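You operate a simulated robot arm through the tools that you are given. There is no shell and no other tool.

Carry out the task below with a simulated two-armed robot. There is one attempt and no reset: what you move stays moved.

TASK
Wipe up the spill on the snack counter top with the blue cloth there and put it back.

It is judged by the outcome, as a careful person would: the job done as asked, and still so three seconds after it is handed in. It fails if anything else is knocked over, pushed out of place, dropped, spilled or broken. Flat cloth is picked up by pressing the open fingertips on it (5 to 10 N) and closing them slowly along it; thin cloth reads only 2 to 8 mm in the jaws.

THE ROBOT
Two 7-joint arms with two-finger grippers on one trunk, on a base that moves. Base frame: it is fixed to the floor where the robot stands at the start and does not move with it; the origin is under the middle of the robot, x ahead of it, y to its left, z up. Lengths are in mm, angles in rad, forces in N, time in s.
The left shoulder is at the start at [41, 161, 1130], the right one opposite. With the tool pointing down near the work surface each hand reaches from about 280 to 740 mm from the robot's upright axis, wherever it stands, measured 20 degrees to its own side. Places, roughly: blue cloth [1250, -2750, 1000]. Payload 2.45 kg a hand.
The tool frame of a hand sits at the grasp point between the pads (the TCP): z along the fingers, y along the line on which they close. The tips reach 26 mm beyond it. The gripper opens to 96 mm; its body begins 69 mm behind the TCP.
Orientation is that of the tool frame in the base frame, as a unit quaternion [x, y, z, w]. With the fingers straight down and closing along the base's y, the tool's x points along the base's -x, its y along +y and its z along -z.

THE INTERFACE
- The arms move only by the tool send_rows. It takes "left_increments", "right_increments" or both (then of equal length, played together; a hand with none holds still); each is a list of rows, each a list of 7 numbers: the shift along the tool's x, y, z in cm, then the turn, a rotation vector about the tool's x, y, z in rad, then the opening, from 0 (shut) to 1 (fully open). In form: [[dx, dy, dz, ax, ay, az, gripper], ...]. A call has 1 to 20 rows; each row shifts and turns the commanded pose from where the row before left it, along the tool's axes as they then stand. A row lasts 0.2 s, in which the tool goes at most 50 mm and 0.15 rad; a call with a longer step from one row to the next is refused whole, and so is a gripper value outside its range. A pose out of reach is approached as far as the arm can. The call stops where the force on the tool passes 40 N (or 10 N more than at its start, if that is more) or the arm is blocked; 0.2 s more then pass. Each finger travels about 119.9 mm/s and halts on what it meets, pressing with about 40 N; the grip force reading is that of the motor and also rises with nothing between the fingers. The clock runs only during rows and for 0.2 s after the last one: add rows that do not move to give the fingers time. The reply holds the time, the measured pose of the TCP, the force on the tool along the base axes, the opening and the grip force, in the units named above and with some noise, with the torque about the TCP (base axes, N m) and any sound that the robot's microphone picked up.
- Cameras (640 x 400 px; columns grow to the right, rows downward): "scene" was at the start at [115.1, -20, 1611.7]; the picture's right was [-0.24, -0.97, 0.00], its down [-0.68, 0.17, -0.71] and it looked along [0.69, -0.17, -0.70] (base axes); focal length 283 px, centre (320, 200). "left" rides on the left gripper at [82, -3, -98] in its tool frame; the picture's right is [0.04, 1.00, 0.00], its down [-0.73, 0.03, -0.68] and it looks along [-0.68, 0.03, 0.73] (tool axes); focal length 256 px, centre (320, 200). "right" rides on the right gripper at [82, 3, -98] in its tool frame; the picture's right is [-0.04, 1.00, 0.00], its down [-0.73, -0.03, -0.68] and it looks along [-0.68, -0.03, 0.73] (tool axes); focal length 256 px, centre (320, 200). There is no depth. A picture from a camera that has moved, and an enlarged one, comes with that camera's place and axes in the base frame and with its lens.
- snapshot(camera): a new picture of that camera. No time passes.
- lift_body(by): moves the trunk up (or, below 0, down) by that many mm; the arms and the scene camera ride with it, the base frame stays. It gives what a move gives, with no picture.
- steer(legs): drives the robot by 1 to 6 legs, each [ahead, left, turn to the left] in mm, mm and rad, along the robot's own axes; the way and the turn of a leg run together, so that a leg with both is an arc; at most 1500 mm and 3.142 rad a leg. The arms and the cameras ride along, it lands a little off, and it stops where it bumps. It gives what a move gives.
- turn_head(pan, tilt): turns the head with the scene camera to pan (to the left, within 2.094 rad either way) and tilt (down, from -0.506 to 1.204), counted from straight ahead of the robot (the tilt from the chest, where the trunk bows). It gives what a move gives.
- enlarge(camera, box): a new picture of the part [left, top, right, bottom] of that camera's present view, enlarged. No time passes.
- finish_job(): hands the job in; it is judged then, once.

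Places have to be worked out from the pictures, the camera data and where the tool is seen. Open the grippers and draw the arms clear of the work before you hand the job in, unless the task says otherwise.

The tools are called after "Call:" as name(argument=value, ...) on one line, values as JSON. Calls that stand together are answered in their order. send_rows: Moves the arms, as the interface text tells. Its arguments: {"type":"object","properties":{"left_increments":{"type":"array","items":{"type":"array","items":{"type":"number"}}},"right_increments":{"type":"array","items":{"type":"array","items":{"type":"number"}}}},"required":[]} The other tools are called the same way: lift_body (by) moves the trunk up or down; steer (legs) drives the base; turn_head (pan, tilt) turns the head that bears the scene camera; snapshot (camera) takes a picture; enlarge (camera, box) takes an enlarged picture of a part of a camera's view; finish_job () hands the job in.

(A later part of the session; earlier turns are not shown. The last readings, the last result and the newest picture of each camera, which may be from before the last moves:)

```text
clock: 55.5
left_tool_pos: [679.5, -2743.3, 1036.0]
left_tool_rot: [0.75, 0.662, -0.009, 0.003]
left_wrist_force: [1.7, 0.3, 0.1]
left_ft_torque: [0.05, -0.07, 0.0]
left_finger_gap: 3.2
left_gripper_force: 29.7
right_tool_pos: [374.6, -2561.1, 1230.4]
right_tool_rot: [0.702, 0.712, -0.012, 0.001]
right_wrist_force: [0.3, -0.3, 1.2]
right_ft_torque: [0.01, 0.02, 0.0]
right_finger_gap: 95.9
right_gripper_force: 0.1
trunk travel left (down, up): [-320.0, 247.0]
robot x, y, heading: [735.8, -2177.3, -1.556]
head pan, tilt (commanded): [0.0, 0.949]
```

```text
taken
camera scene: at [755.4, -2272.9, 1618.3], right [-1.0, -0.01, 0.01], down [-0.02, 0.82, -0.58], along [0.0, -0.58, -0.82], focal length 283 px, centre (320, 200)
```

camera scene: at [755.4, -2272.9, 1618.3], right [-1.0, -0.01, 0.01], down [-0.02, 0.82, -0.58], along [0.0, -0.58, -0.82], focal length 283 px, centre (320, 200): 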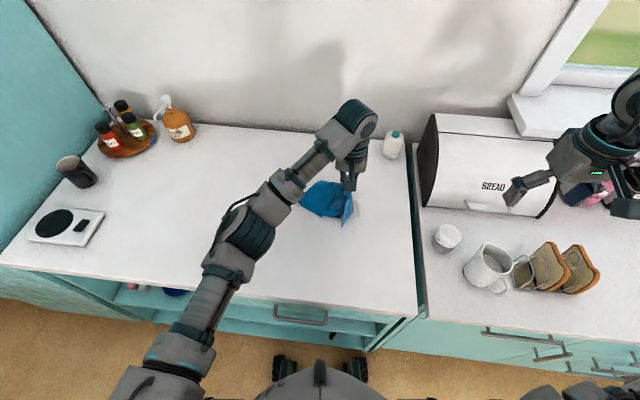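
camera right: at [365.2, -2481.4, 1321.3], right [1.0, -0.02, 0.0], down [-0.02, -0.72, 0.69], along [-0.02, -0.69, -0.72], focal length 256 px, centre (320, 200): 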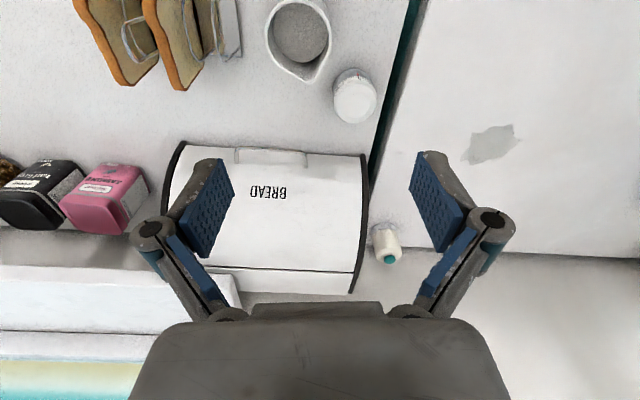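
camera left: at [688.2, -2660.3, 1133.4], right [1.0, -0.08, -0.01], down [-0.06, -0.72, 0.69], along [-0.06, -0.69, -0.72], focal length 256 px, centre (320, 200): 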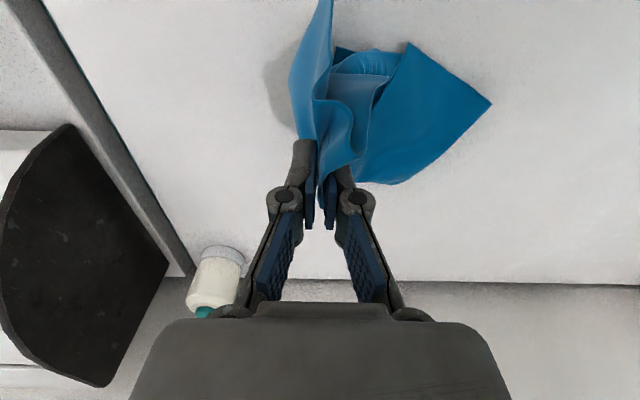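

The bunched cloth is over the spill, the white bottle well behind and right. I lower in gentle steps to about TCP z=948.

Call:
send_rows(left_increments=[[0, 0, 1.2, 0, 0, 0, 0], [0, 0, 1.2, 0, 0, 0, 0], [0, 0, 1.2, 0, 0, 0, 0], [0, 0, 1.2, 0, 0, 0, 0], [0, 0, 1.2, 0, 0, 0, 0], [0, 0, 1.2, 0, 0, 0, 0], [0, 0, 1.2, 0, 0, 0, 0], [0, 0, 0, 0, 0, 0, 0]])

Call:
snapshot(camera="left")

Call:
snapshot(camera="scene")

```text
clock: 57.3
left_tool_pos: [674.9, -2744.6, 951.7]
left_tool_rot: [0.749, 0.662, -0.007, 0.004]
left_wrist_force: [-0.6, -1.3, -1.1]
left_ft_torque: [0.03, 0.0, 0.04]
left_finger_gap: 3.1
left_gripper_force: 29.0
right_tool_pos: [368.6, -2561.5, 1228.2]
right_tool_rot: [0.702, 0.712, -0.011, 0.002]
right_wrist_force: [1.1, 0.3, -0.8]
right_ft_torque: [0.0, 0.01, 0.01]
right_finger_gap: 96.5
right_gripper_force: 0.1
trunk travel left (down, up): [-320.0, 247.0]
robot x, y, heading: [735.3, -2178.4, -1.559]
head pan, tilt (commanded): [0.0, 0.949]
```

```text
taken
camera left: at [682.7, -2662.3, 1048.0], right [1.0, -0.08, 0.0], down [-0.06, -0.72, 0.69], along [-0.06, -0.69, -0.72], focal length 256 px, centre (320, 200)
```

left: 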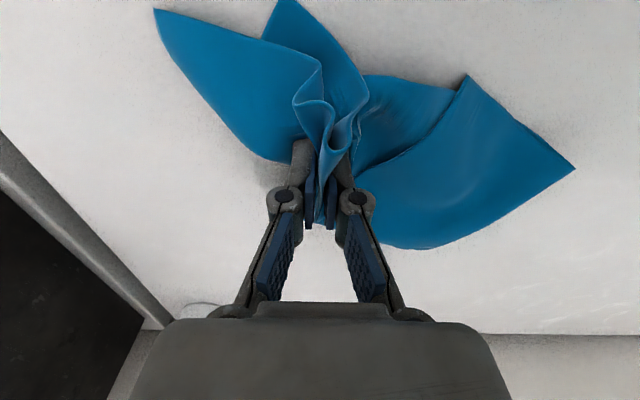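

```text
taken
camera scene: at [748.2, -2273.0, 1618.4], right [-1.0, -0.01, 0.01], down [-0.01, 0.82, -0.58], along [0.0, -0.58, -0.82], focal length 283 px, centre (320, 200)
```

scene: 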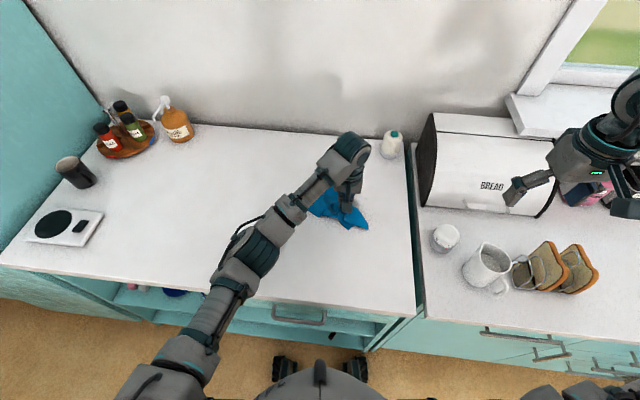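

The cloth now spreads on the counter around the tips with almost no force. I lower further in small steps until there is light pressure.

Call:
send_rows(left_increments=[[0, 0, 0.4, 0, 0, 0, 0], [0, 0, 0.4, 0, 0, 0, 0], [0, 0, 0.3, 0, 0, 0, 0], [0, 0, 0.2, 0, 0, 0, 0], [0, 0, 0, 0, 0, 0, 0]])

```text
clock: 58.5
left_tool_pos: [659.3, -2745.4, 937.5]
left_tool_rot: [0.75, 0.661, -0.003, 0.01]
left_wrist_force: [0.8, -0.8, 7.6]
left_ft_torque: [0.01, -0.32, -0.02]
left_finger_gap: 2.3
left_gripper_force: 27.6
right_tool_pos: [349.6, -2560.5, 1223.2]
right_tool_rot: [0.703, 0.711, -0.005, 0.009]
right_wrist_force: [-0.2, 0.4, 0.8]
right_ft_torque: [-0.01, -0.02, -0.01]
right_finger_gap: 95.7
right_gripper_force: 0.1
trunk travel left (down, up): [-320.0, 247.0]
robot x, y, heading: [731.3, -2174.2, -1.564]
head pan, tilt (commanded): [0.0, 0.949]
```

Pressing at 7.6 N over the spill. I begin a zigzag wipe: first to the near-right corner of the spill, then a lane across, over, and back.

Call:
send_rows(left_increments=[[1.36, -1.09, 0, 0, 0, 0, 0], [1.36, -1.09, 0, 0, 0, 0, 0], [1.36, -1.09, 0, 0, 0, 0, 0], [1.36, -1.09, 0, 0, 0, 0, 0], [0, 1.8, 0, 0, 0, 0, 0], [0, 1.8, 0, 0, 0, 0, 0], [0, 1.8, 0, 0, 0, 0, 0], [0, 1.8, 0, 0, 0, 0, 0], [0, 1.8, 0, 0, 0, 0, 0], [0, 1.8, 0, 0, 0, 0, 0], [-1.2, 0, 0, 0, 0, 0, 0], [-1.2, 0, 0, 0, 0, 0, 0], [0, -1.8, 0, 0, 0, 0, 0], [0, -1.8, 0, 0, 0, 0, 0], [0, -1.8, 0, 0, 0, 0, 0], [0, -1.8, 0, 0, 0, 0, 0], [0, -1.8, 0, 0, 0, 0, 0], [0, -1.8, 0, 0, 0, 0, 0]])

Call:
snapshot(camera="left")

Call:
snapshot(camera="scene")

```text
clock: 62.3
left_tool_pos: [621.1, -2708.4, 937.7]
left_tool_rot: [0.75, 0.661, -0.004, 0.008]
left_wrist_force: [1.4, 0.1, 9.0]
left_ft_torque: [0.0, -0.12, 0.02]
left_finger_gap: 3.5
left_gripper_force: 29.4
right_tool_pos: [352.4, -2561.4, 1224.1]
right_tool_rot: [0.704, 0.711, -0.005, 0.008]
right_wrist_force: [1.2, 0.0, 0.9]
right_ft_torque: [-0.01, -0.04, -0.04]
right_finger_gap: 95.9
right_gripper_force: 0.0
trunk travel left (down, up): [-320.0, 247.0]
robot x, y, heading: [731.2, -2175.7, -1.561]
head pan, tilt (commanded): [0.0, 0.949]
```

```text
taken
camera left: at [627.5, -2626.4, 1034.0], right [1.0, -0.09, 0.01], down [-0.07, -0.72, 0.69], along [-0.06, -0.69, -0.72], focal length 256 px, centre (320, 200)
```

left: 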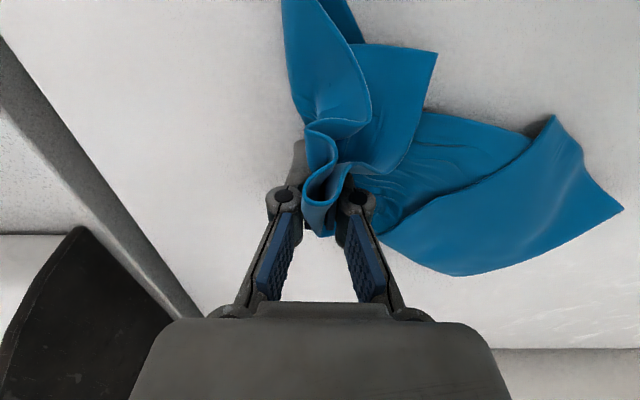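

```text
taken
camera scene: at [726.7, -2270.7, 1618.6], right [-1.0, -0.01, 0.0], down [-0.01, 0.81, -0.58], along [0.01, -0.58, -0.81], focal length 283 px, centre (320, 200)
```

scene: 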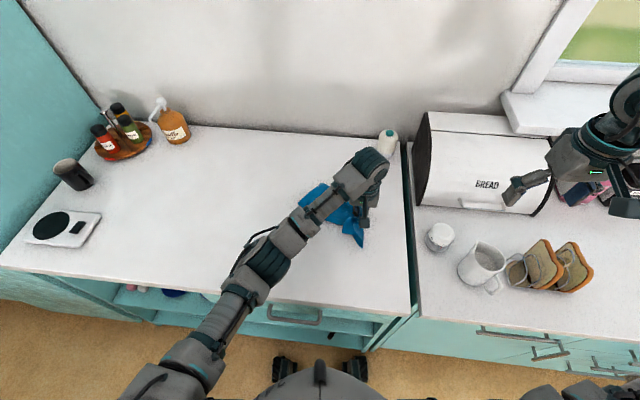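

Force stays at ~9 N and the grip is good. I continue with two more lanes through the middle and far part of the spill.

Call:
send_rows(left_increments=[[-1.3, 0, 0, 0, 0, 0, 0], [-1.3, 0, 0, 0, 0, 0, 0], [0, 1.8, 0, 0, 0, 0, 0], [0, 1.8, 0, 0, 0, 0, 0], [0, 1.8, 0, 0, 0, 0, 0], [0, 1.8, 0, 0, 0, 0, 0], [0, 1.8, 0, 0, 0, 0, 0], [0, 1.8, 0, 0, 0, 0, 0], [-1.3, 0, 0, 0, 0, 0, 0], [-1.3, 0, 0, 0, 0, 0, 0], [0, -1.8, 0, 0, 0, 0, 0], [0, -1.8, 0, 0, 0, 0, 0], [0, -1.8, 0, 0, 0, 0, 0], [0, -1.8, 0, 0, 0, 0, 0], [0, -1.8, 0, 0, 0, 0, 0], [0, -1.8, 0, 0, 0, 0, 0]])

Call:
snapshot(camera="left")

Call:
snapshot(camera="scene")

```text
clock: 65.7
left_tool_pos: [615.4, -2760.5, 936.6]
left_tool_rot: [0.75, 0.661, -0.007, 0.007]
left_wrist_force: [-1.4, 0.4, 30.7]
left_ft_torque: [0.08, 0.06, 0.02]
left_finger_gap: 2.2
left_gripper_force: 33.9
right_tool_pos: [352.5, -2559.2, 1224.8]
right_tool_rot: [0.703, 0.711, -0.006, 0.007]
right_wrist_force: [-0.5, -0.2, -0.3]
right_ft_torque: [0.02, -0.01, -0.02]
right_finger_gap: 95.8
right_gripper_force: 0.0
trunk travel left (down, up): [-320.0, 247.0]
robot x, y, heading: [734.7, -2173.1, -1.56]
head pan, tilt (commanded): [0.0, 0.949]
```

```text
taken
camera left: at [622.4, -2677.5, 1033.7], right [1.0, -0.09, 0.0], down [-0.06, -0.72, 0.69], along [-0.06, -0.69, -0.72], focal length 256 px, centre (320, 200)
```

left: 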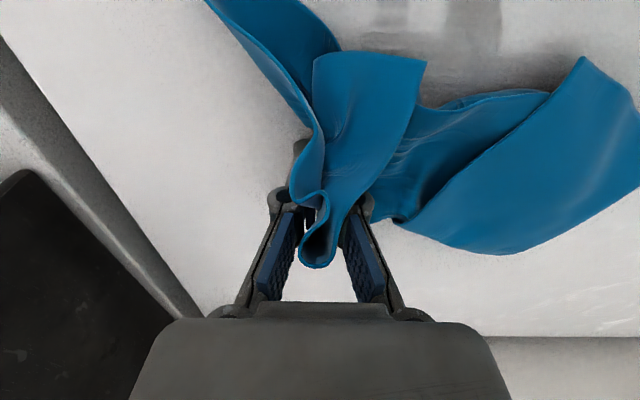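

```text
taken
camera scene: at [729.7, -2269.1, 1618.8], right [-1.0, -0.01, 0.0], down [-0.01, 0.81, -0.58], along [0.01, -0.58, -0.81], focal length 283 px, centre (320, 200)
```

scene: 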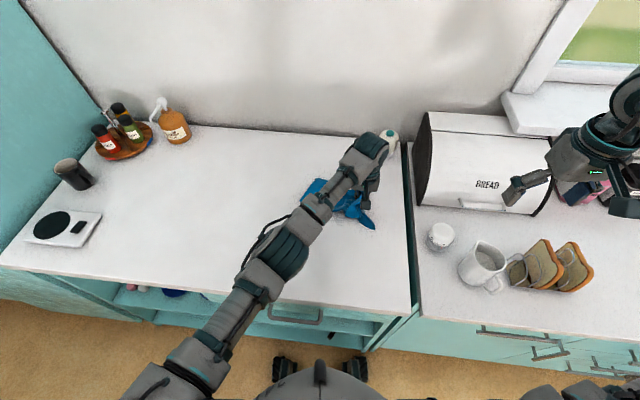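

Force rose to 31 N, so I'll ease off. The left view shows greyish streaks near the top; I enlarge to see what remains of the spill.

Call:
enlarge(camera="left", box=[280, 0, 600, 200])

Call:
enlarge(camera="scene", box=[260, 120, 460, 260])

```text
2.00 times, centred on (440, 100) of left
camera zoom: at [622.4, -2677.5, 1033.7], right [1.0, -0.09, 0.0], down [-0.06, -0.72, 0.69], along [-0.06, -0.69, -0.72], focal length 512 px, centre (80, 400)
```

zoom: 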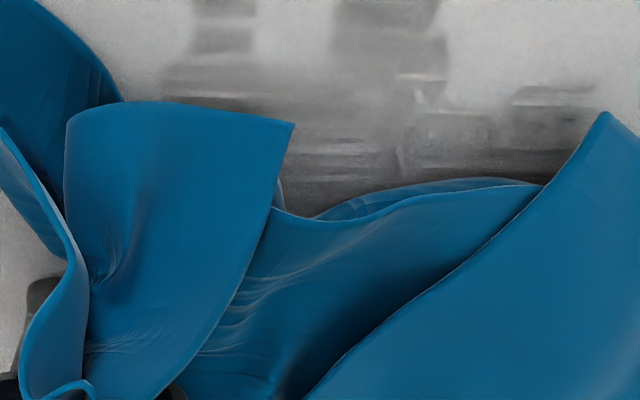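

```text
2.86 times, centred on (360, 190) of scene
camera zoom: at [729.7, -2269.1, 1618.8], right [-1.0, -0.01, 0.0], down [-0.01, 0.81, -0.58], along [0.01, -0.58, -0.81], focal length 809 px, centre (206, 229)
```

zoom: 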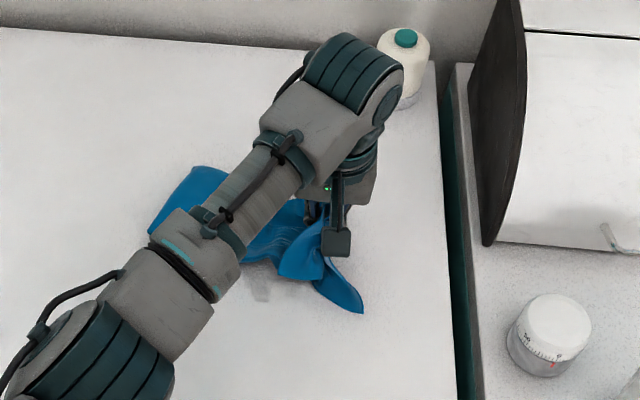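

The spill is being erased in patches; what's left is mostly on the near side (y≈-2695…-2730). I ease the press slightly, finish the far lane, then go back to the near side for denser lanes.

Call:
send_rows(left_increments=[[0, 0, -0.2, 0, 0, 0, 0], [-1, 0, -0.1, 0, 0, 0, 0], [-1, 0, 0, 0, 0, 0, 0], [0, 1.9, 0, 0, 0, 0, 0], [0, 1.9, 0, 0, 0, 0, 0], [0, 1.9, 0, 0, 0, 0, 0], [0, 1.9, 0, 0, 0, 0, 0], [0, 1.9, 0, 0, 0, 0, 0], [0, 1.9, 0, 0, 0, 0, 0], [1.75, 0, 0, 0, 0, 0, 0], [1.75, 0, 0, 0, 0, 0, 0], [1.75, 0, 0, 0, 0, 0, 0], [1.75, 0, 0, 0, 0, 0, 0], [1.75, 0, 0, 0, 0, 0, 0], [1.75, 0, 0, 0, 0, 0, 0], [0, 0, 0, 0, 0, 0, 0]])

Call:
snapshot(camera="left")

Call:
snapshot(camera="scene")

```text
clock: 69.1
left_tool_pos: [742.9, -2680.7, 940.1]
left_tool_rot: [0.751, 0.661, -0.004, 0.007]
left_wrist_force: [0.4, 0.0, 1.6]
left_ft_torque: [0.02, 0.05, 0.02]
left_finger_gap: 4.2
left_gripper_force: 37.7
left hand out of reach, approached as far as the arm can: row 3
right_tool_pos: [355.8, -2561.9, 1224.4]
right_tool_rot: [0.704, 0.711, -0.007, 0.006]
right_wrist_force: [0.1, -0.3, -0.5]
right_ft_torque: [-0.02, 0.0, 0.0]
right_finger_gap: 96.2
right_gripper_force: 0.0
trunk travel left (down, up): [-320.0, 247.0]
robot x, y, heading: [731.8, -2176.6, -1.561]
head pan, tilt (commanded): [0.0, 0.949]
```

```text
taken
camera left: at [750.2, -2599.3, 1036.2], right [1.0, -0.09, 0.0], down [-0.07, -0.72, 0.69], along [-0.06, -0.69, -0.72], focal length 256 px, centre (320, 200)
```

left: 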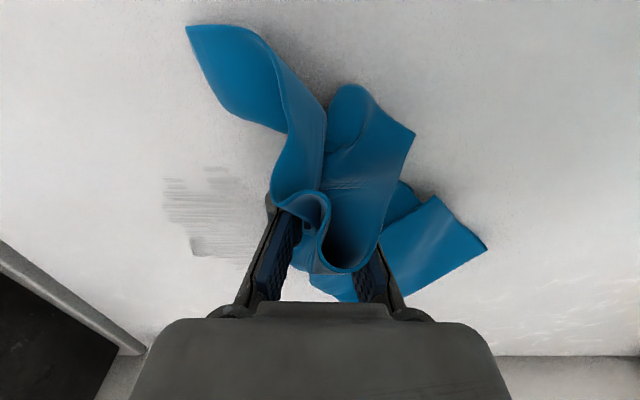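

```text
taken
camera scene: at [730.9, -2272.9, 1618.4], right [-1.0, -0.01, 0.0], down [-0.01, 0.82, -0.58], along [0.01, -0.58, -0.82], focal length 283 px, centre (320, 200)
```

scene: 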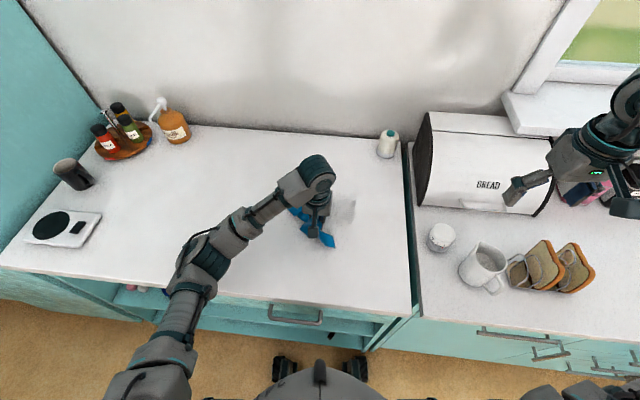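

Row 3 touched the reach limit, and the remaining streaks are visible at roughly x 624–690, y -2693…-2775. I enlarge to judge them before further lanes.

Call:
enlarge(camera="left", box=[120, 130, 320, 270])

Call:
enlarge(camera="scene", box=[280, 150, 440, 260])

```text
2.86 times, centred on (220, 200) of left
camera zoom: at [750.2, -2599.3, 1036.2], right [1.0, -0.09, 0.0], down [-0.07, -0.72, 0.69], along [-0.06, -0.69, -0.72], focal length 731 px, centre (606, 200)
```

zoom: 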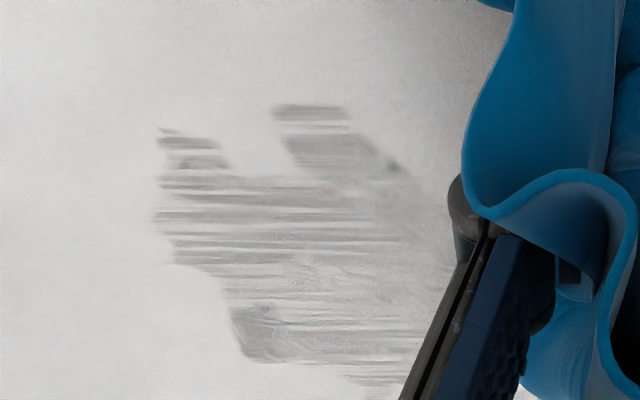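

```text
3.64 times, centred on (360, 205) of scene
camera zoom: at [730.9, -2272.9, 1618.4], right [-1.0, -0.01, 0.0], down [-0.01, 0.82, -0.58], along [0.01, -0.58, -0.82], focal length 1030 px, centre (174, 182)
```

zoom: 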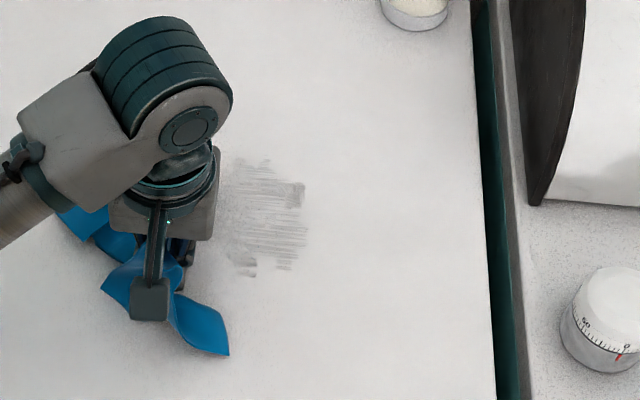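

Wiping leaves streaks along the travel direction; the rest lies in x 620–697, y -2693…-2800. I lift the cloth 60 mm and shift the base 130 mm further right so the far lanes are in reach.

Call:
send_rows(left_increments=[[0, 0, -1.5, 0, 0, 0, 0], [0, 0, -1.5, 0, 0, 0, 0], [0, 0, -1.5, 0, 0, 0, 0], [0, 0, -1.5, 0, 0, 0, 0], [0, 0, 0, 0, 0, 0, 0]])

Call:
steer(legs=[[0, -130, 0]])

Call:
send_rows(left_increments=[[0, 0, 0, 0, 0, 0, 0], [0, 0, 0, 0, 0, 0, 0], [0, 0, 0, 0, 0, 0, 0], [0, 0, 0, 0, 0, 0, 0], [0, 0, 0, 0, 0, 0, 0], [0, 0, 0, 0, 0, 0, 0], [0, 0, 0, 0, 0, 0, 0], [0, 0, 0, 0, 0, 0, 0]])

Call:
snapshot(camera="left")

Call:
snapshot(camera="scene")

```text
clock: 70.3
left_tool_pos: [741.9, -2682.0, 998.5]
left_tool_rot: [0.75, 0.661, -0.005, 0.007]
left_wrist_force: [-0.7, -0.3, 2.9]
left_ft_torque: [0.01, 0.02, -0.05]
left_finger_gap: 1.5
left_gripper_force: 31.4
right_tool_pos: [355.3, -2561.3, 1223.7]
right_tool_rot: [0.703, 0.712, -0.006, 0.006]
right_wrist_force: [0.0, 0.5, -0.3]
right_ft_torque: [0.0, 0.0, 0.02]
right_finger_gap: 96.2
right_gripper_force: 0.1
trunk travel left (down, up): [-320.0, 247.0]
robot x, y, heading: [734.9, -2175.6, -1.557]
head pan, tilt (commanded): [0.0, 0.949]
```

```text
clock: 71.6
left_tool_pos: [658.2, -2684.7, 997.5]
left_tool_rot: [0.75, 0.662, -0.018, -0.004]
left_wrist_force: [1.4, -1.1, 0.7]
left_ft_torque: [0.16, 0.1, 0.02]
left_finger_gap: 1.1
left_gripper_force: 27.8
right_tool_pos: [277.3, -2563.8, 1237.7]
right_tool_rot: [0.703, 0.711, -0.019, -0.008]
right_wrist_force: [0.6, -0.3, 0.9]
right_ft_torque: [0.0, 0.0, 0.03]
right_finger_gap: 95.8
right_gripper_force: 0.0
trunk travel left (down, up): [-320.0, 247.0]
robot x, y, heading: [614.0, -2180.1, -1.558]
head pan, tilt (commanded): [0.0, 0.949]
```

```text
clock: 73.6
left_tool_pos: [625.3, -2678.5, 1003.1]
left_tool_rot: [0.749, 0.662, -0.004, 0.011]
left_wrist_force: [-0.9, 0.0, 1.9]
left_ft_torque: [-0.03, -0.06, 0.0]
left_finger_gap: 4.0
left_gripper_force: 30.6
right_tool_pos: [236.7, -2555.5, 1226.3]
right_tool_rot: [0.701, 0.713, -0.009, 0.009]
right_wrist_force: [-0.2, -0.6, -0.1]
right_ft_torque: [-0.04, -0.05, 0.02]
right_finger_gap: 96.0
right_gripper_force: 0.1
trunk travel left (down, up): [-320.0, 247.0]
robot x, y, heading: [617.9, -2178.4, -1.56]
head pan, tilt (commanded): [0.0, 0.949]
stopped in row 8 (left hand): the arm was blocked; the commanded pose is now the measured one
```

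```text
taken
camera left: at [631.6, -2595.3, 1098.9], right [1.0, -0.08, 0.01], down [-0.07, -0.72, 0.69], along [-0.05, -0.69, -0.72], focal length 256 px, centre (320, 200)
```

left: 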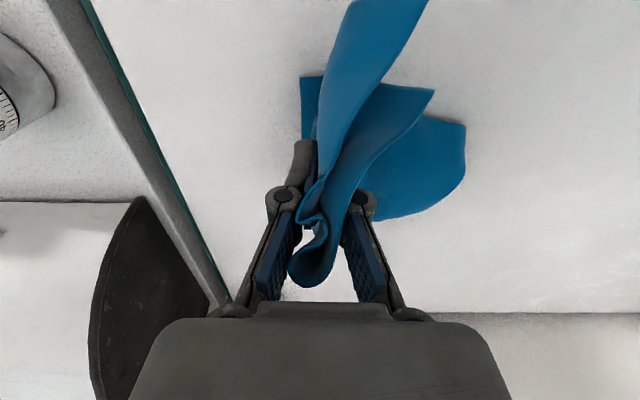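

```text
taken
camera scene: at [622.0, -2274.5, 1618.4], right [-1.0, -0.01, 0.0], down [-0.01, 0.81, -0.58], along [0.0, -0.58, -0.81], focal length 283 px, centre (320, 200)
```

scene: 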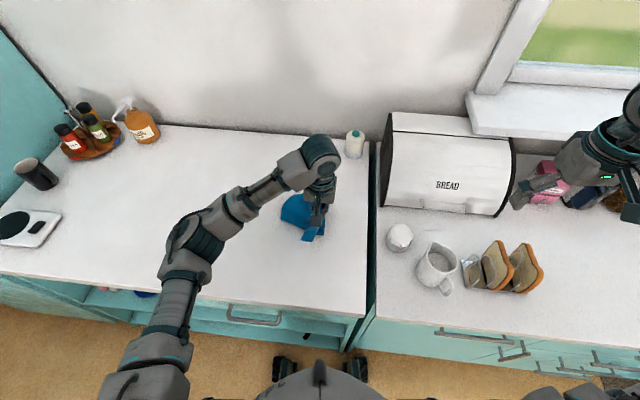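

Settled at (616,-2178); hand at the near-right corner of the spill, gap 4 mm. I lower the cloth to contact there.

Call:
send_rows(left_increments=[[0, 0, 1.5, 0, 0, 0, 0], [0, 0, 1.5, 0, 0, 0, 0], [0, 0, 1.5, 0, 0, 0, 0], [0, 0, 1.2, 0, 0, 0, 0], [0, 0, 0.5, 0, 0, 0, 0], [0, 0, 0.3, 0, 0, 0, 0], [0, 0, 0, 0, 0, 0, 0]])

```text
clock: 75.2
left_tool_pos: [648.8, -2678.6, 938.7]
left_tool_rot: [0.749, 0.663, -0.013, 0.006]
left_wrist_force: [3.7, 0.5, 34.2]
left_ft_torque: [0.25, 0.87, -0.02]
left_finger_gap: 4.3
left_gripper_force: 37.6
right_tool_pos: [263.4, -2553.8, 1234.7]
right_tool_rot: [0.7, 0.714, -0.017, 0.003]
right_wrist_force: [1.4, 0.5, 0.7]
right_ft_torque: [0.03, 0.09, -0.01]
right_finger_gap: 96.1
right_gripper_force: 0.0
trunk travel left (down, up): [-320.0, 247.0]
robot x, y, heading: [622.5, -2180.0, -1.561]
head pan, tilt (commanded): [0.0, 0.949]
```

The press reads 34 N with some sway; I ease up 4 mm and let it settle.

Call:
send_rows(left_increments=[[0, 0, -0.4, 0, 0, 0, 0], [0, 0, 0, 0, 0, 0, 0], [0, 0, 0, 0, 0, 0, 0], [0, 0, 0, 0, 0, 0, 0], [0, 0, 0, 0, 0, 0, 0]])

```text
clock: 76.4
left_tool_pos: [619.8, -2679.8, 940.7]
left_tool_rot: [0.749, 0.663, -0.002, 0.011]
left_wrist_force: [-1.2, -1.0, 5.4]
left_ft_torque: [-0.03, -0.15, 0.01]
left_finger_gap: 0.7
left_gripper_force: 29.8
right_tool_pos: [229.9, -2556.2, 1224.5]
right_tool_rot: [0.702, 0.712, -0.008, 0.01]
right_wrist_force: [0.1, 0.2, -0.3]
right_ft_torque: [0.02, -0.02, -0.02]
right_finger_gap: 96.0
right_gripper_force: 0.0
trunk travel left (down, up): [-320.0, 247.0]
robot x, y, heading: [618.6, -2176.6, -1.565]
head pan, tilt (commanded): [0.0, 0.949]
```

Now 5.4 N at (620,-2680). I wipe in lanes along the depth of the counter, stepping 12 mm sideways between lanes.

Call:
send_rows(left_increments=[[-1.75, 0, 0, 0, 0, 0, 0], [-1.75, 0, 0, 0, 0, 0, 0], [-1.75, 0, 0, 0, 0, 0, 0], [-1.75, 0, 0, 0, 0, 0, 0], [-1.75, 0, 0, 0, 0, 0, 0], [-1.75, 0, 0, 0, 0, 0, 0], [-1.75, 0, 0, 0, 0, 0, 0], [0, 1.2, 0, 0, 0, 0, 0], [1.75, 0, 0, 0, 0, 0, 0], [1.75, 0, 0, 0, 0, 0, 0], [1.75, 0, 0, 0, 0, 0, 0], [1.75, 0, 0, 0, 0, 0, 0], [1.75, 0, 0, 0, 0, 0, 0], [1.75, 0, 0, 0, 0, 0, 0], [1.75, 0, 0, 0, 0, 0, 0], [0, 1.2, 0, 0, 0, 0, 0]])

Call:
snapshot(camera="left")

Call:
snapshot(camera="scene")

```text
clock: 79.8
left_tool_pos: [656.5, -2683.7, 941.0]
left_tool_rot: [0.749, 0.662, -0.006, 0.008]
left_wrist_force: [-0.8, 0.5, 5.5]
left_ft_torque: [-0.07, -0.01, -0.01]
left_finger_gap: 5.0
left_gripper_force: 31.6
right_tool_pos: [245.7, -2557.1, 1227.6]
right_tool_rot: [0.701, 0.713, -0.01, 0.006]
right_wrist_force: [0.4, 0.0, -0.4]
right_ft_torque: [-0.02, 0.0, -0.01]
right_finger_gap: 96.1
right_gripper_force: 0.1
trunk travel left (down, up): [-320.0, 247.0]
robot x, y, heading: [619.4, -2177.1, -1.558]
head pan, tilt (commanded): [0.0, 0.949]
```

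```text
taken
camera left: at [664.0, -2600.7, 1037.5], right [1.0, -0.08, 0.0], down [-0.06, -0.72, 0.69], along [-0.05, -0.69, -0.72], focal length 256 px, centre (320, 200)
```

left: 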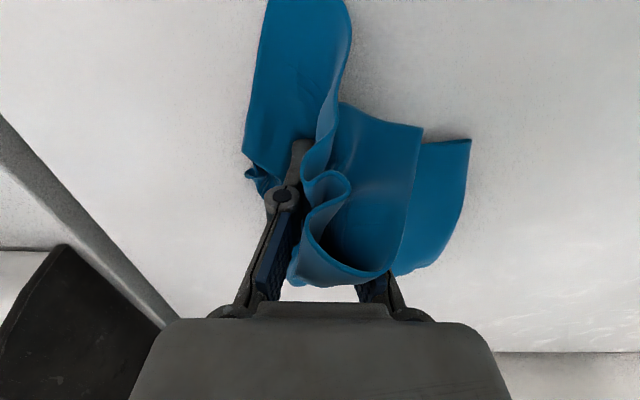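

```text
taken
camera scene: at [621.4, -2275.0, 1618.4], right [-1.0, -0.01, 0.0], down [-0.01, 0.82, -0.58], along [0.01, -0.58, -0.82], focal length 283 px, centre (320, 200)
```

scene: 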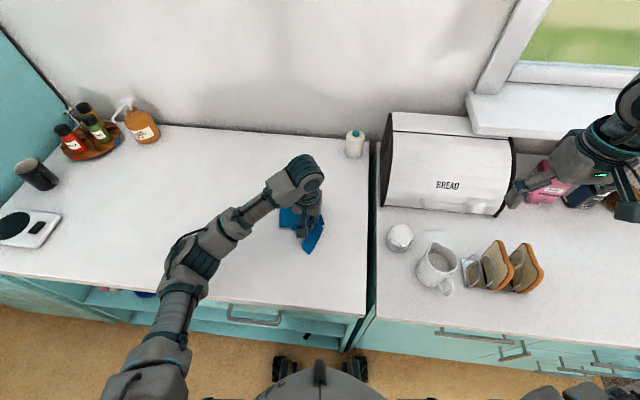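

Force steady at 5.5 N and the area already passed looks clean. I continue two more lanes.

Call:
send_rows(left_increments=[[-1.75, 0, 0, 0, 0, 0, 0], [-1.75, 0, 0, 0, 0, 0, 0], [-1.75, 0, 0, 0, 0, 0, 0], [-1.75, 0, 0, 0, 0, 0, 0], [-1.75, 0, 0, 0, 0, 0, 0], [-1.75, 0, 0, 0, 0, 0, 0], [-1.75, 0, 0, 0, 0, 0, 0], [0, 1.2, 0, 0, 0, 0, 0], [1.75, 0, 0, 0, 0, 0, 0], [1.75, 0, 0, 0, 0, 0, 0], [1.75, 0, 0, 0, 0, 0, 0], [1.75, 0, 0, 0, 0, 0, 0], [1.75, 0, 0, 0, 0, 0, 0], [1.75, 0, 0, 0, 0, 0, 0], [1.75, 0, 0, 0, 0, 0, 0], [0, 1.2, 0, 0, 0, 0, 0]])

Call:
snapshot(camera="left")

Call:
snapshot(camera="scene")

```text
clock: 83.2
left_tool_pos: [680.7, -2685.9, 940.3]
left_tool_rot: [0.749, 0.663, -0.005, 0.008]
left_wrist_force: [0.6, 0.6, 0.2]
left_ft_torque: [-0.03, 0.04, -0.01]
left_finger_gap: 2.8
left_gripper_force: 29.8
right_tool_pos: [245.7, -2557.2, 1228.8]
right_tool_rot: [0.701, 0.713, -0.011, 0.005]
right_wrist_force: [-0.6, 0.4, 0.3]
right_ft_torque: [-0.01, 0.02, 0.04]
right_finger_gap: 96.0
right_gripper_force: 0.1
trunk travel left (down, up): [-320.0, 247.0]
robot x, y, heading: [618.2, -2176.8, -1.559]
head pan, tilt (commanded): [0.0, 0.949]
```

```text
taken
camera left: at [687.2, -2603.7, 1037.2], right [1.0, -0.08, 0.0], down [-0.06, -0.72, 0.69], along [-0.05, -0.69, -0.72], focal length 256 px, centre (320, 200)
```

left: 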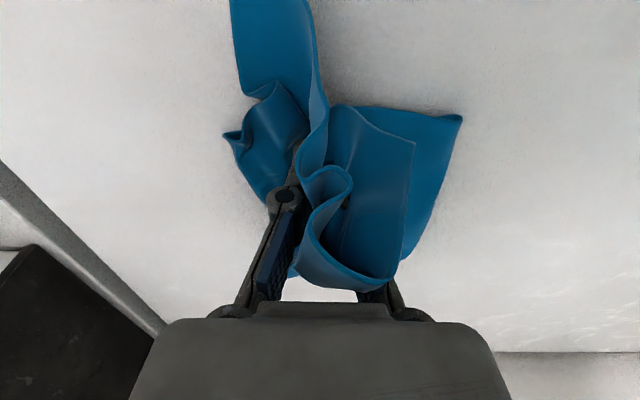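

```text
taken
camera scene: at [618.5, -2275.2, 1618.4], right [-1.0, -0.01, 0.0], down [-0.01, 0.82, -0.58], along [0.01, -0.58, -0.82], focal length 283 px, centre (320, 200)
```

scene: 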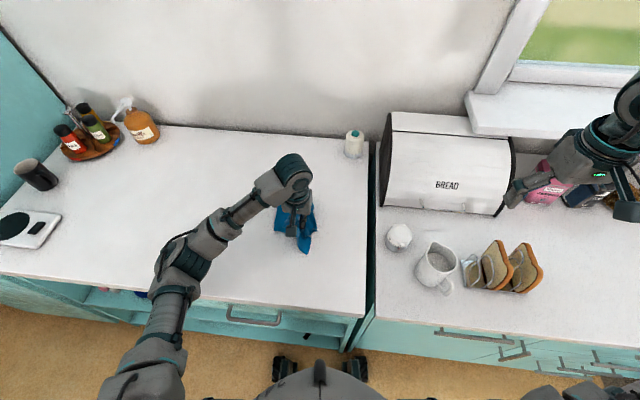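

Pressure has faded to near zero, so I lower 2 mm and do two more lanes.

Call:
send_rows(left_increments=[[0, 0, 0.2, 0, 0, 0, 0], [-1.75, 0, 0, 0, 0, 0, 0], [-1.75, 0, 0, 0, 0, 0, 0], [-1.75, 0, 0, 0, 0, 0, 0], [-1.75, 0, 0, 0, 0, 0, 0], [-1.75, 0, 0, 0, 0, 0, 0], [-1.75, 0, 0, 0, 0, 0, 0], [-1.75, 0, 0, 0, 0, 0, 0], [0, 1.2, 0, 0, 0, 0, 0], [1.75, 0, 0, 0, 0, 0, 0], [1.75, 0, 0, 0, 0, 0, 0], [1.75, 0, 0, 0, 0, 0, 0], [1.75, 0, 0, 0, 0, 0, 0], [1.75, 0, 0, 0, 0, 0, 0], [1.75, 0, 0, 0, 0, 0, 0], [1.75, 0, 0, 0, 0, 0, 0], [0, 1.2, 0, 0, 0, 0, 0], [0, 1.2, 0, 0, 0, 0, 0]])

Call:
snapshot(camera="left")

Call:
snapshot(camera="scene")

Call:
enlarge(camera="scene", box=[240, 150, 400, 260])

```text
clock: 87.0
left_tool_pos: [716.3, -2691.7, 938.8]
left_tool_rot: [0.749, 0.662, -0.005, 0.009]
left_wrist_force: [-0.7, 0.4, 2.5]
left_ft_torque: [0.05, 0.0, -0.01]
left_finger_gap: 1.6
left_gripper_force: 29.5
right_tool_pos: [244.3, -2556.6, 1228.0]
right_tool_rot: [0.7, 0.714, -0.011, 0.006]
right_wrist_force: [0.0, -1.1, -0.3]
right_ft_torque: [0.0, 0.02, -0.02]
right_finger_gap: 96.3
right_gripper_force: 0.0
trunk travel left (down, up): [-320.0, 247.0]
robot x, y, heading: [623.6, -2177.9, -1.559]
head pan, tilt (commanded): [0.0, 0.949]
```

```text
taken
camera left: at [722.8, -2608.3, 1036.1], right [1.0, -0.08, 0.0], down [-0.06, -0.72, 0.69], along [-0.05, -0.69, -0.72], focal length 256 px, centre (320, 200)
```

left: 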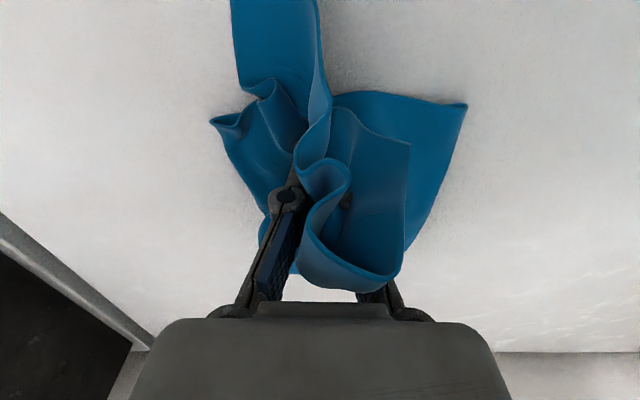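

```text
taken
camera scene: at [618.7, -2274.4, 1618.4], right [-1.0, -0.01, 0.0], down [-0.01, 0.81, -0.58], along [0.01, -0.58, -0.81], focal length 283 px, centre (320, 200)
```

scene: 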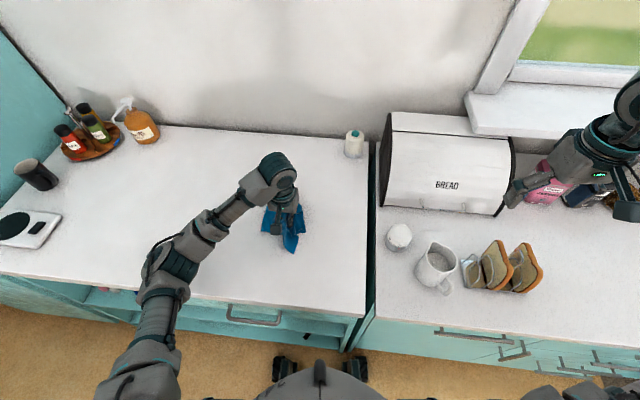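

```text
3.64 times, centred on (320, 205) of scene
camera zoom: at [618.7, -2274.4, 1618.4], right [-1.0, -0.01, 0.0], down [-0.01, 0.81, -0.58], along [0.01, -0.58, -0.81], focal length 1030 px, centre (320, 182)
```

zoom: 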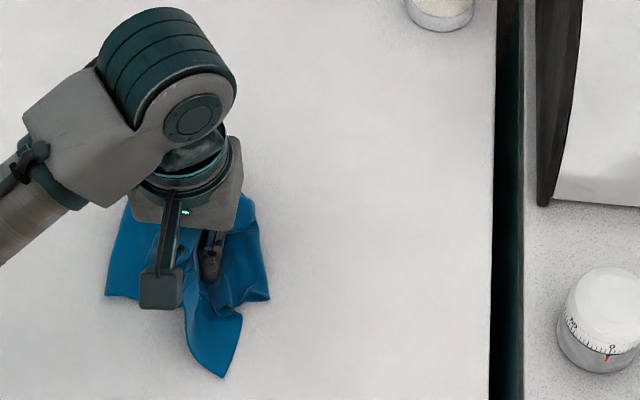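

The visible part of the former spill area is clean. I lift the cloth and move it left to inspect what is underneath.

Call:
send_rows(left_increments=[[0, 0, -1.5, 0, 0, 0, 0], [0, 0, -1.5, 0, 0, 0, 0], [0, 1.5, -1.5, 0, 0, 0, 0], [0, 2, -1.5, 0, 0, 0, 0], [0, 2.5, -1.5, 0, 0, 0, 0], [0, 2.5, -1.5, 0, 0, 0, 0], [0, 2.5, 0, 0, 0, 0, 0], [0, 2.5, 0, 0, 0, 0, 0], [0, 2.5, 0, 0, 0, 0, 0], [0, 2, 0, 0, 0, 0, 0], [0, 0, 0, 0, 0, 0, 0], [0, 0, 0, 0, 0, 0, 0]])

Call:
snapshot(camera="left")

Call:
snapshot(camera="scene")

Call:
enlarge(camera="scene", box=[220, 150, 380, 260])

```text
clock: 89.6
left_tool_pos: [895.3, -2709.3, 1028.0]
left_tool_rot: [0.749, 0.663, -0.005, 0.008]
left_wrist_force: [-1.7, 1.3, -2.9]
left_ft_torque: [0.04, 0.0, 0.0]
left_finger_gap: 1.1
left_gripper_force: 28.2
right_tool_pos: [245.1, -2555.5, 1228.5]
right_tool_rot: [0.701, 0.713, -0.011, 0.006]
right_wrist_force: [-0.5, -0.4, 0.4]
right_ft_torque: [-0.01, -0.01, 0.01]
right_finger_gap: 96.0
right_gripper_force: 0.2
trunk travel left (down, up): [-320.0, 247.0]
robot x, y, heading: [622.1, -2177.0, -1.561]
head pan, tilt (commanded): [0.0, 0.949]
```

```text
taken
camera left: at [902.0, -2627.1, 1125.7], right [1.0, -0.08, 0.0], down [-0.06, -0.72, 0.69], along [-0.05, -0.69, -0.72], focal length 256 px, centre (320, 200)
```

left: 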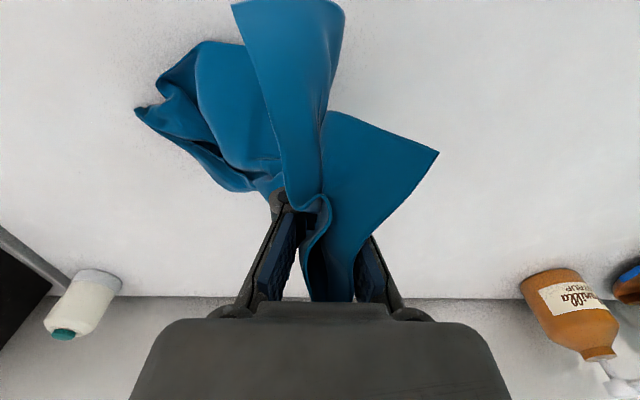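

```text
taken
camera scene: at [620.0, -2274.8, 1618.4], right [-1.0, -0.01, 0.0], down [-0.01, 0.82, -0.58], along [0.01, -0.58, -0.82], focal length 283 px, centre (320, 200)
```

scene: 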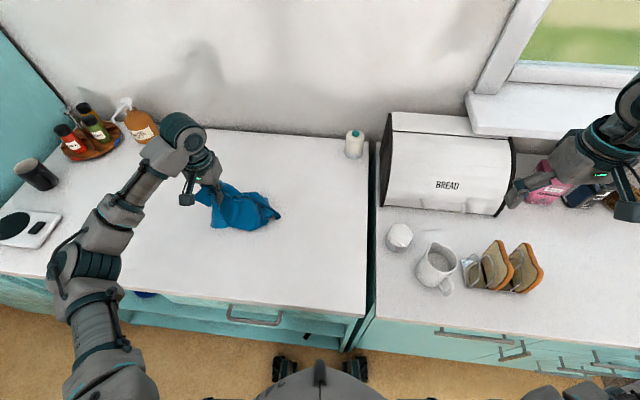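

```text
3.64 times, centred on (300, 205) of scene
camera zoom: at [620.0, -2274.8, 1618.4], right [-1.0, -0.01, 0.0], down [-0.01, 0.82, -0.58], along [0.01, -0.58, -0.82], focal length 1030 px, centre (393, 182)
```

zoom: 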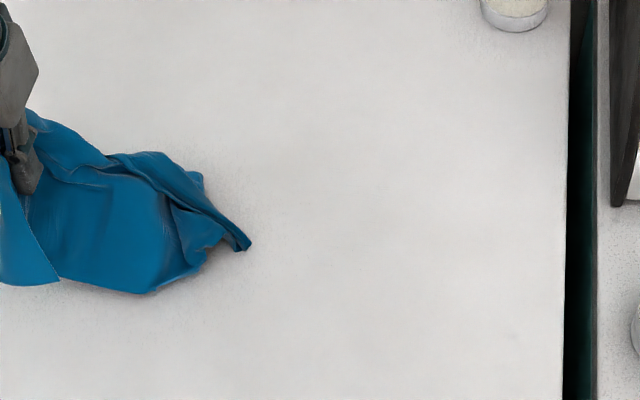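

The spill area (around zoom (336,223)) looks clean. I zoom in more to be sure there's no faint residue.

Call:
enlarge(camera="scene", box=[275, 180, 355, 230])

Call:
enlarge(camera="right", box=[400, 60, 640, 210])

```text
8.00 times, centred on (315, 205) of scene
camera zoom: at [620.0, -2274.8, 1618.4], right [-1.0, -0.01, 0.0], down [-0.01, 0.82, -0.58], along [0.01, -0.58, -0.82], focal length 2266 px, centre (360, 160)
```

zoom: 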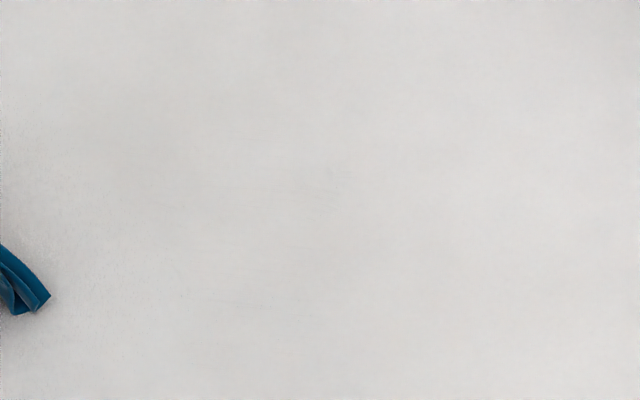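

```text
2.67 times, centred on (520, 135) of right
camera zoom: at [245.8, -2472.2, 1324.9], right [1.0, -0.02, 0.0], down [-0.01, -0.72, 0.7], along [-0.02, -0.7, -0.72], focal length 683 px, centre (-213, 373)
```

zoom: 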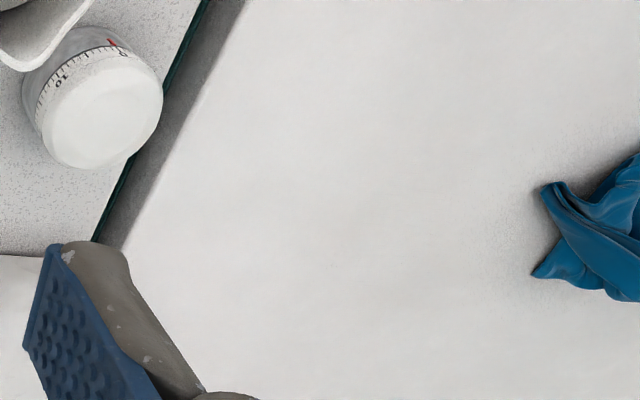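

Practically clean; there may be a very faint trace near (635,-2780), the far-right corner. I take the cloth back there for one more light pass.

Call:
send_rows(left_increments=[[-1.07, -2.4, 0, 0, 0, 0, 0], [-1.07, -2.4, 0, 0, 0, 0, 0], [-1.07, -2.4, 0, 0, 0, 0, 0], [-1.07, -2.4, 0, 0, 0, 0, 0], [-1.07, -2.4, 0, 0, 0, 0, 0], [-1.07, -2.4, 0, 0, 0, 0, 0], [-1.07, -2.4, 0, 0, 0, 0, 0], [-1.07, -2.4, 0, 0, 0, 0, 0], [-1.07, -2.4, 0, 0, 0, 0, 0], [-1.07, -2.4, 0, 0, 0, 0, 0], [0, 0, 1.5, 0, 0, 0, 0], [0, 0, 1.5, 0, 0, 0, 0], [0, 0, 1.5, 0, 0, 0, 0], [0, 0, 1.5, 0, 0, 0, 0], [0, 0, 1.5, 0, 0, 0, 0], [0, 0, 0.9, 0, 0, 0, 0], [0, 0, 0, 0, 0, 0, 0]])

```text
clock: 93.2
left_tool_pos: [642.4, -2788.8, 948.1]
left_tool_rot: [0.749, 0.663, -0.006, 0.009]
left_wrist_force: [-0.9, 1.0, 1.3]
left_ft_torque: [-0.05, -0.12, 0.01]
left_finger_gap: 4.1
left_gripper_force: 29.9
right_tool_pos: [242.8, -2556.3, 1228.7]
right_tool_rot: [0.701, 0.713, -0.011, 0.007]
right_wrist_force: [-0.2, 0.4, 0.3]
right_ft_torque: [0.04, -0.03, 0.01]
right_finger_gap: 95.9
right_gripper_force: 0.0
trunk travel left (down, up): [-320.0, 247.0]
robot x, y, heading: [620.9, -2177.3, -1.56]
head pan, tilt (commanded): [0.0, 0.949]
```

At z=948 with light contact; I lower 10 mm more and wipe short close-set lanes sideways across that corner.

Call:
send_rows(left_increments=[[0, 0, 0.4, 0, 0, 0, 0], [0, 0, 0.4, 0, 0, 0, 0], [0, 0, 0.2, 0, 0, 0, 0], [-0.8, -1.5, 0, 0, 0, 0, 0], [0, -1.8, 0, 0, 0, 0, 0], [0, 1.8, 0, 0, 0, 0, 0], [0, 1.8, 0, 0, 0, 0, 0], [0, 1.8, 0, 0, 0, 0, 0], [0, 1.8, 0, 0, 0, 0, 0], [0.8, 0, 0, 0, 0, 0, 0], [0, -1.8, 0, 0, 0, 0, 0], [0, -1.8, 0, 0, 0, 0, 0], [0, -1.8, 0, 0, 0, 0, 0], [0, -1.8, 0, 0, 0, 0, 0], [0.8, 0, 0, 0, 0, 0, 0], [0, 1.8, 0, 0, 0, 0, 0], [0, 1.8, 0, 0, 0, 0, 0], [0, 1.8, 0, 0, 0, 0, 0], [0, 1.8, 0, 0, 0, 0, 0], [0.8, 0, 0, 0, 0, 0, 0]])

```text
clock: 97.4
left_tool_pos: [686.0, -2776.6, 936.9]
left_tool_rot: [0.749, 0.662, -0.006, 0.009]
left_wrist_force: [-0.7, 0.1, 10.7]
left_ft_torque: [0.08, -0.03, 0.01]
left_finger_gap: 2.9
left_gripper_force: 35.6
right_tool_pos: [245.1, -2556.0, 1228.7]
right_tool_rot: [0.7, 0.714, -0.011, 0.007]
right_wrist_force: [0.6, -0.1, 0.2]
right_ft_torque: [0.0, -0.02, -0.03]
right_finger_gap: 96.0
right_gripper_force: 0.1
trunk travel left (down, up): [-320.0, 247.0]
robot x, y, heading: [620.3, -2174.5, -1.562]
head pan, tilt (commanded): [0.0, 0.949]
```

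Force is a good 10.7 N. I keep going with lanes toward me over the rest of the spill area for good measure.

Call:
send_rows(left_increments=[[0, -2.0, 0, 0, 0, 0, 0], [0, -2.0, 0, 0, 0, 0, 0], [0, -2.0, 0, 0, 0, 0, 0], [0, -2.0, 0, 0, 0, 0, 0], [1.1, 0, 0, 0, 0, 0, 0], [0, 2.0, 0, 0, 0, 0, 0], [0, 2.0, 0, 0, 0, 0, 0], [0, 2.0, 0, 0, 0, 0, 0], [0, 2.0, 0, 0, 0, 0, 0], [1.1, 0, 0, 0, 0, 0, 0], [0, -2.0, 0, 0, 0, 0, 0], [0, -2.0, 0, 0, 0, 0, 0], [0, -2.0, 0, 0, 0, 0, 0], [0, -2.0, 0, 0, 0, 0, 0], [1.1, 0, 0, 0, 0, 0, 0], [0, 2.0, 0, 0, 0, 0, 0], [0, 2.0, 0, 0, 0, 0, 0], [0, 2.0, 0, 0, 0, 0, 0], [0, 2.0, 0, 0, 0, 0, 0], [1.1, 0, 0, 0, 0, 0, 0]])

Call:
snapshot(camera="scene")

```text
clock: 101.6
left_tool_pos: [692.3, -2734.9, 937.6]
left_tool_rot: [0.748, 0.663, -0.006, 0.009]
left_wrist_force: [1.0, -1.6, 13.4]
left_ft_torque: [0.1, -0.36, 0.03]
left_finger_gap: 4.5
left_gripper_force: 37.8
right_tool_pos: [245.4, -2557.1, 1229.2]
right_tool_rot: [0.701, 0.713, -0.012, 0.007]
right_wrist_force: [0.3, -0.4, 0.2]
right_ft_torque: [0.01, 0.02, -0.01]
right_finger_gap: 95.7
right_gripper_force: 0.1
trunk travel left (down, up): [-320.0, 247.0]
robot x, y, heading: [616.6, -2178.4, -1.561]
head pan, tilt (commanded): [0.0, 0.949]
```

```text
taken
camera scene: at [619.3, -2272.3, 1618.7], right [-1.0, -0.01, 0.0], down [-0.01, 0.81, -0.58], along [0.01, -0.58, -0.81], focal length 283 px, centre (320, 200)
```

scene: 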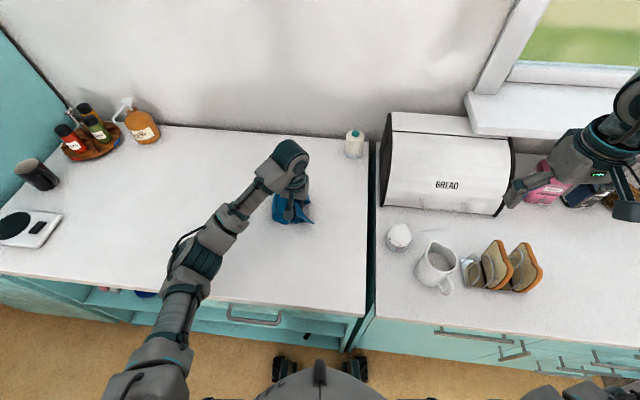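

One more set of lanes covers the near part of the area (y about -2735 to -2690).

Call:
send_rows(left_increments=[[0, 1.0, 0, 0, 0, 0, 0], [0, -2.0, 0, 0, 0, 0, 0], [0, -2.0, 0, 0, 0, 0, 0], [0, -2.0, 0, 0, 0, 0, 0], [0, -2.0, 0, 0, 0, 0, 0], [1.2, 0, 0, 0, 0, 0, 0], [0, 2.0, 0, 0, 0, 0, 0], [0, 2.0, 0, 0, 0, 0, 0], [0, 2.0, 0, 0, 0, 0, 0], [0, 2.0, 0, 0, 0, 0, 0], [1.2, 0, 0, 0, 0, 0, 0], [0, -2.0, 0, 0, 0, 0, 0], [0, -2.0, 0, 0, 0, 0, 0], [0, -2.0, 0, 0, 0, 0, 0], [0, -2.0, 0, 0, 0, 0, 0], [1.2, 0, 0, 0, 0, 0, 0], [0, 2.0, 0, 0, 0, 0, 0], [0, 2.0, 0, 0, 0, 0, 0], [0, 2.0, 0, 0, 0, 0, 0], [0, 2.0, 0, 0, 0, 0, 0]])

```text
clock: 105.8
left_tool_pos: [705.7, -2700.5, 938.0]
left_tool_rot: [0.748, 0.664, -0.006, 0.009]
left_wrist_force: [2.3, -0.8, 25.2]
left_ft_torque: [-0.02, -0.18, 0.01]
left_finger_gap: 1.2
left_gripper_force: 30.6
right_tool_pos: [246.1, -2554.9, 1229.5]
right_tool_rot: [0.702, 0.712, -0.012, 0.006]
right_wrist_force: [0.5, 0.3, 1.0]
right_ft_torque: [0.0, 0.02, -0.01]
right_finger_gap: 96.1
right_gripper_force: 0.1
trunk travel left (down, up): [-320.0, 247.0]
robot x, y, heading: [619.8, -2176.4, -1.563]
head pan, tilt (commanded): [0.0, 0.949]
```

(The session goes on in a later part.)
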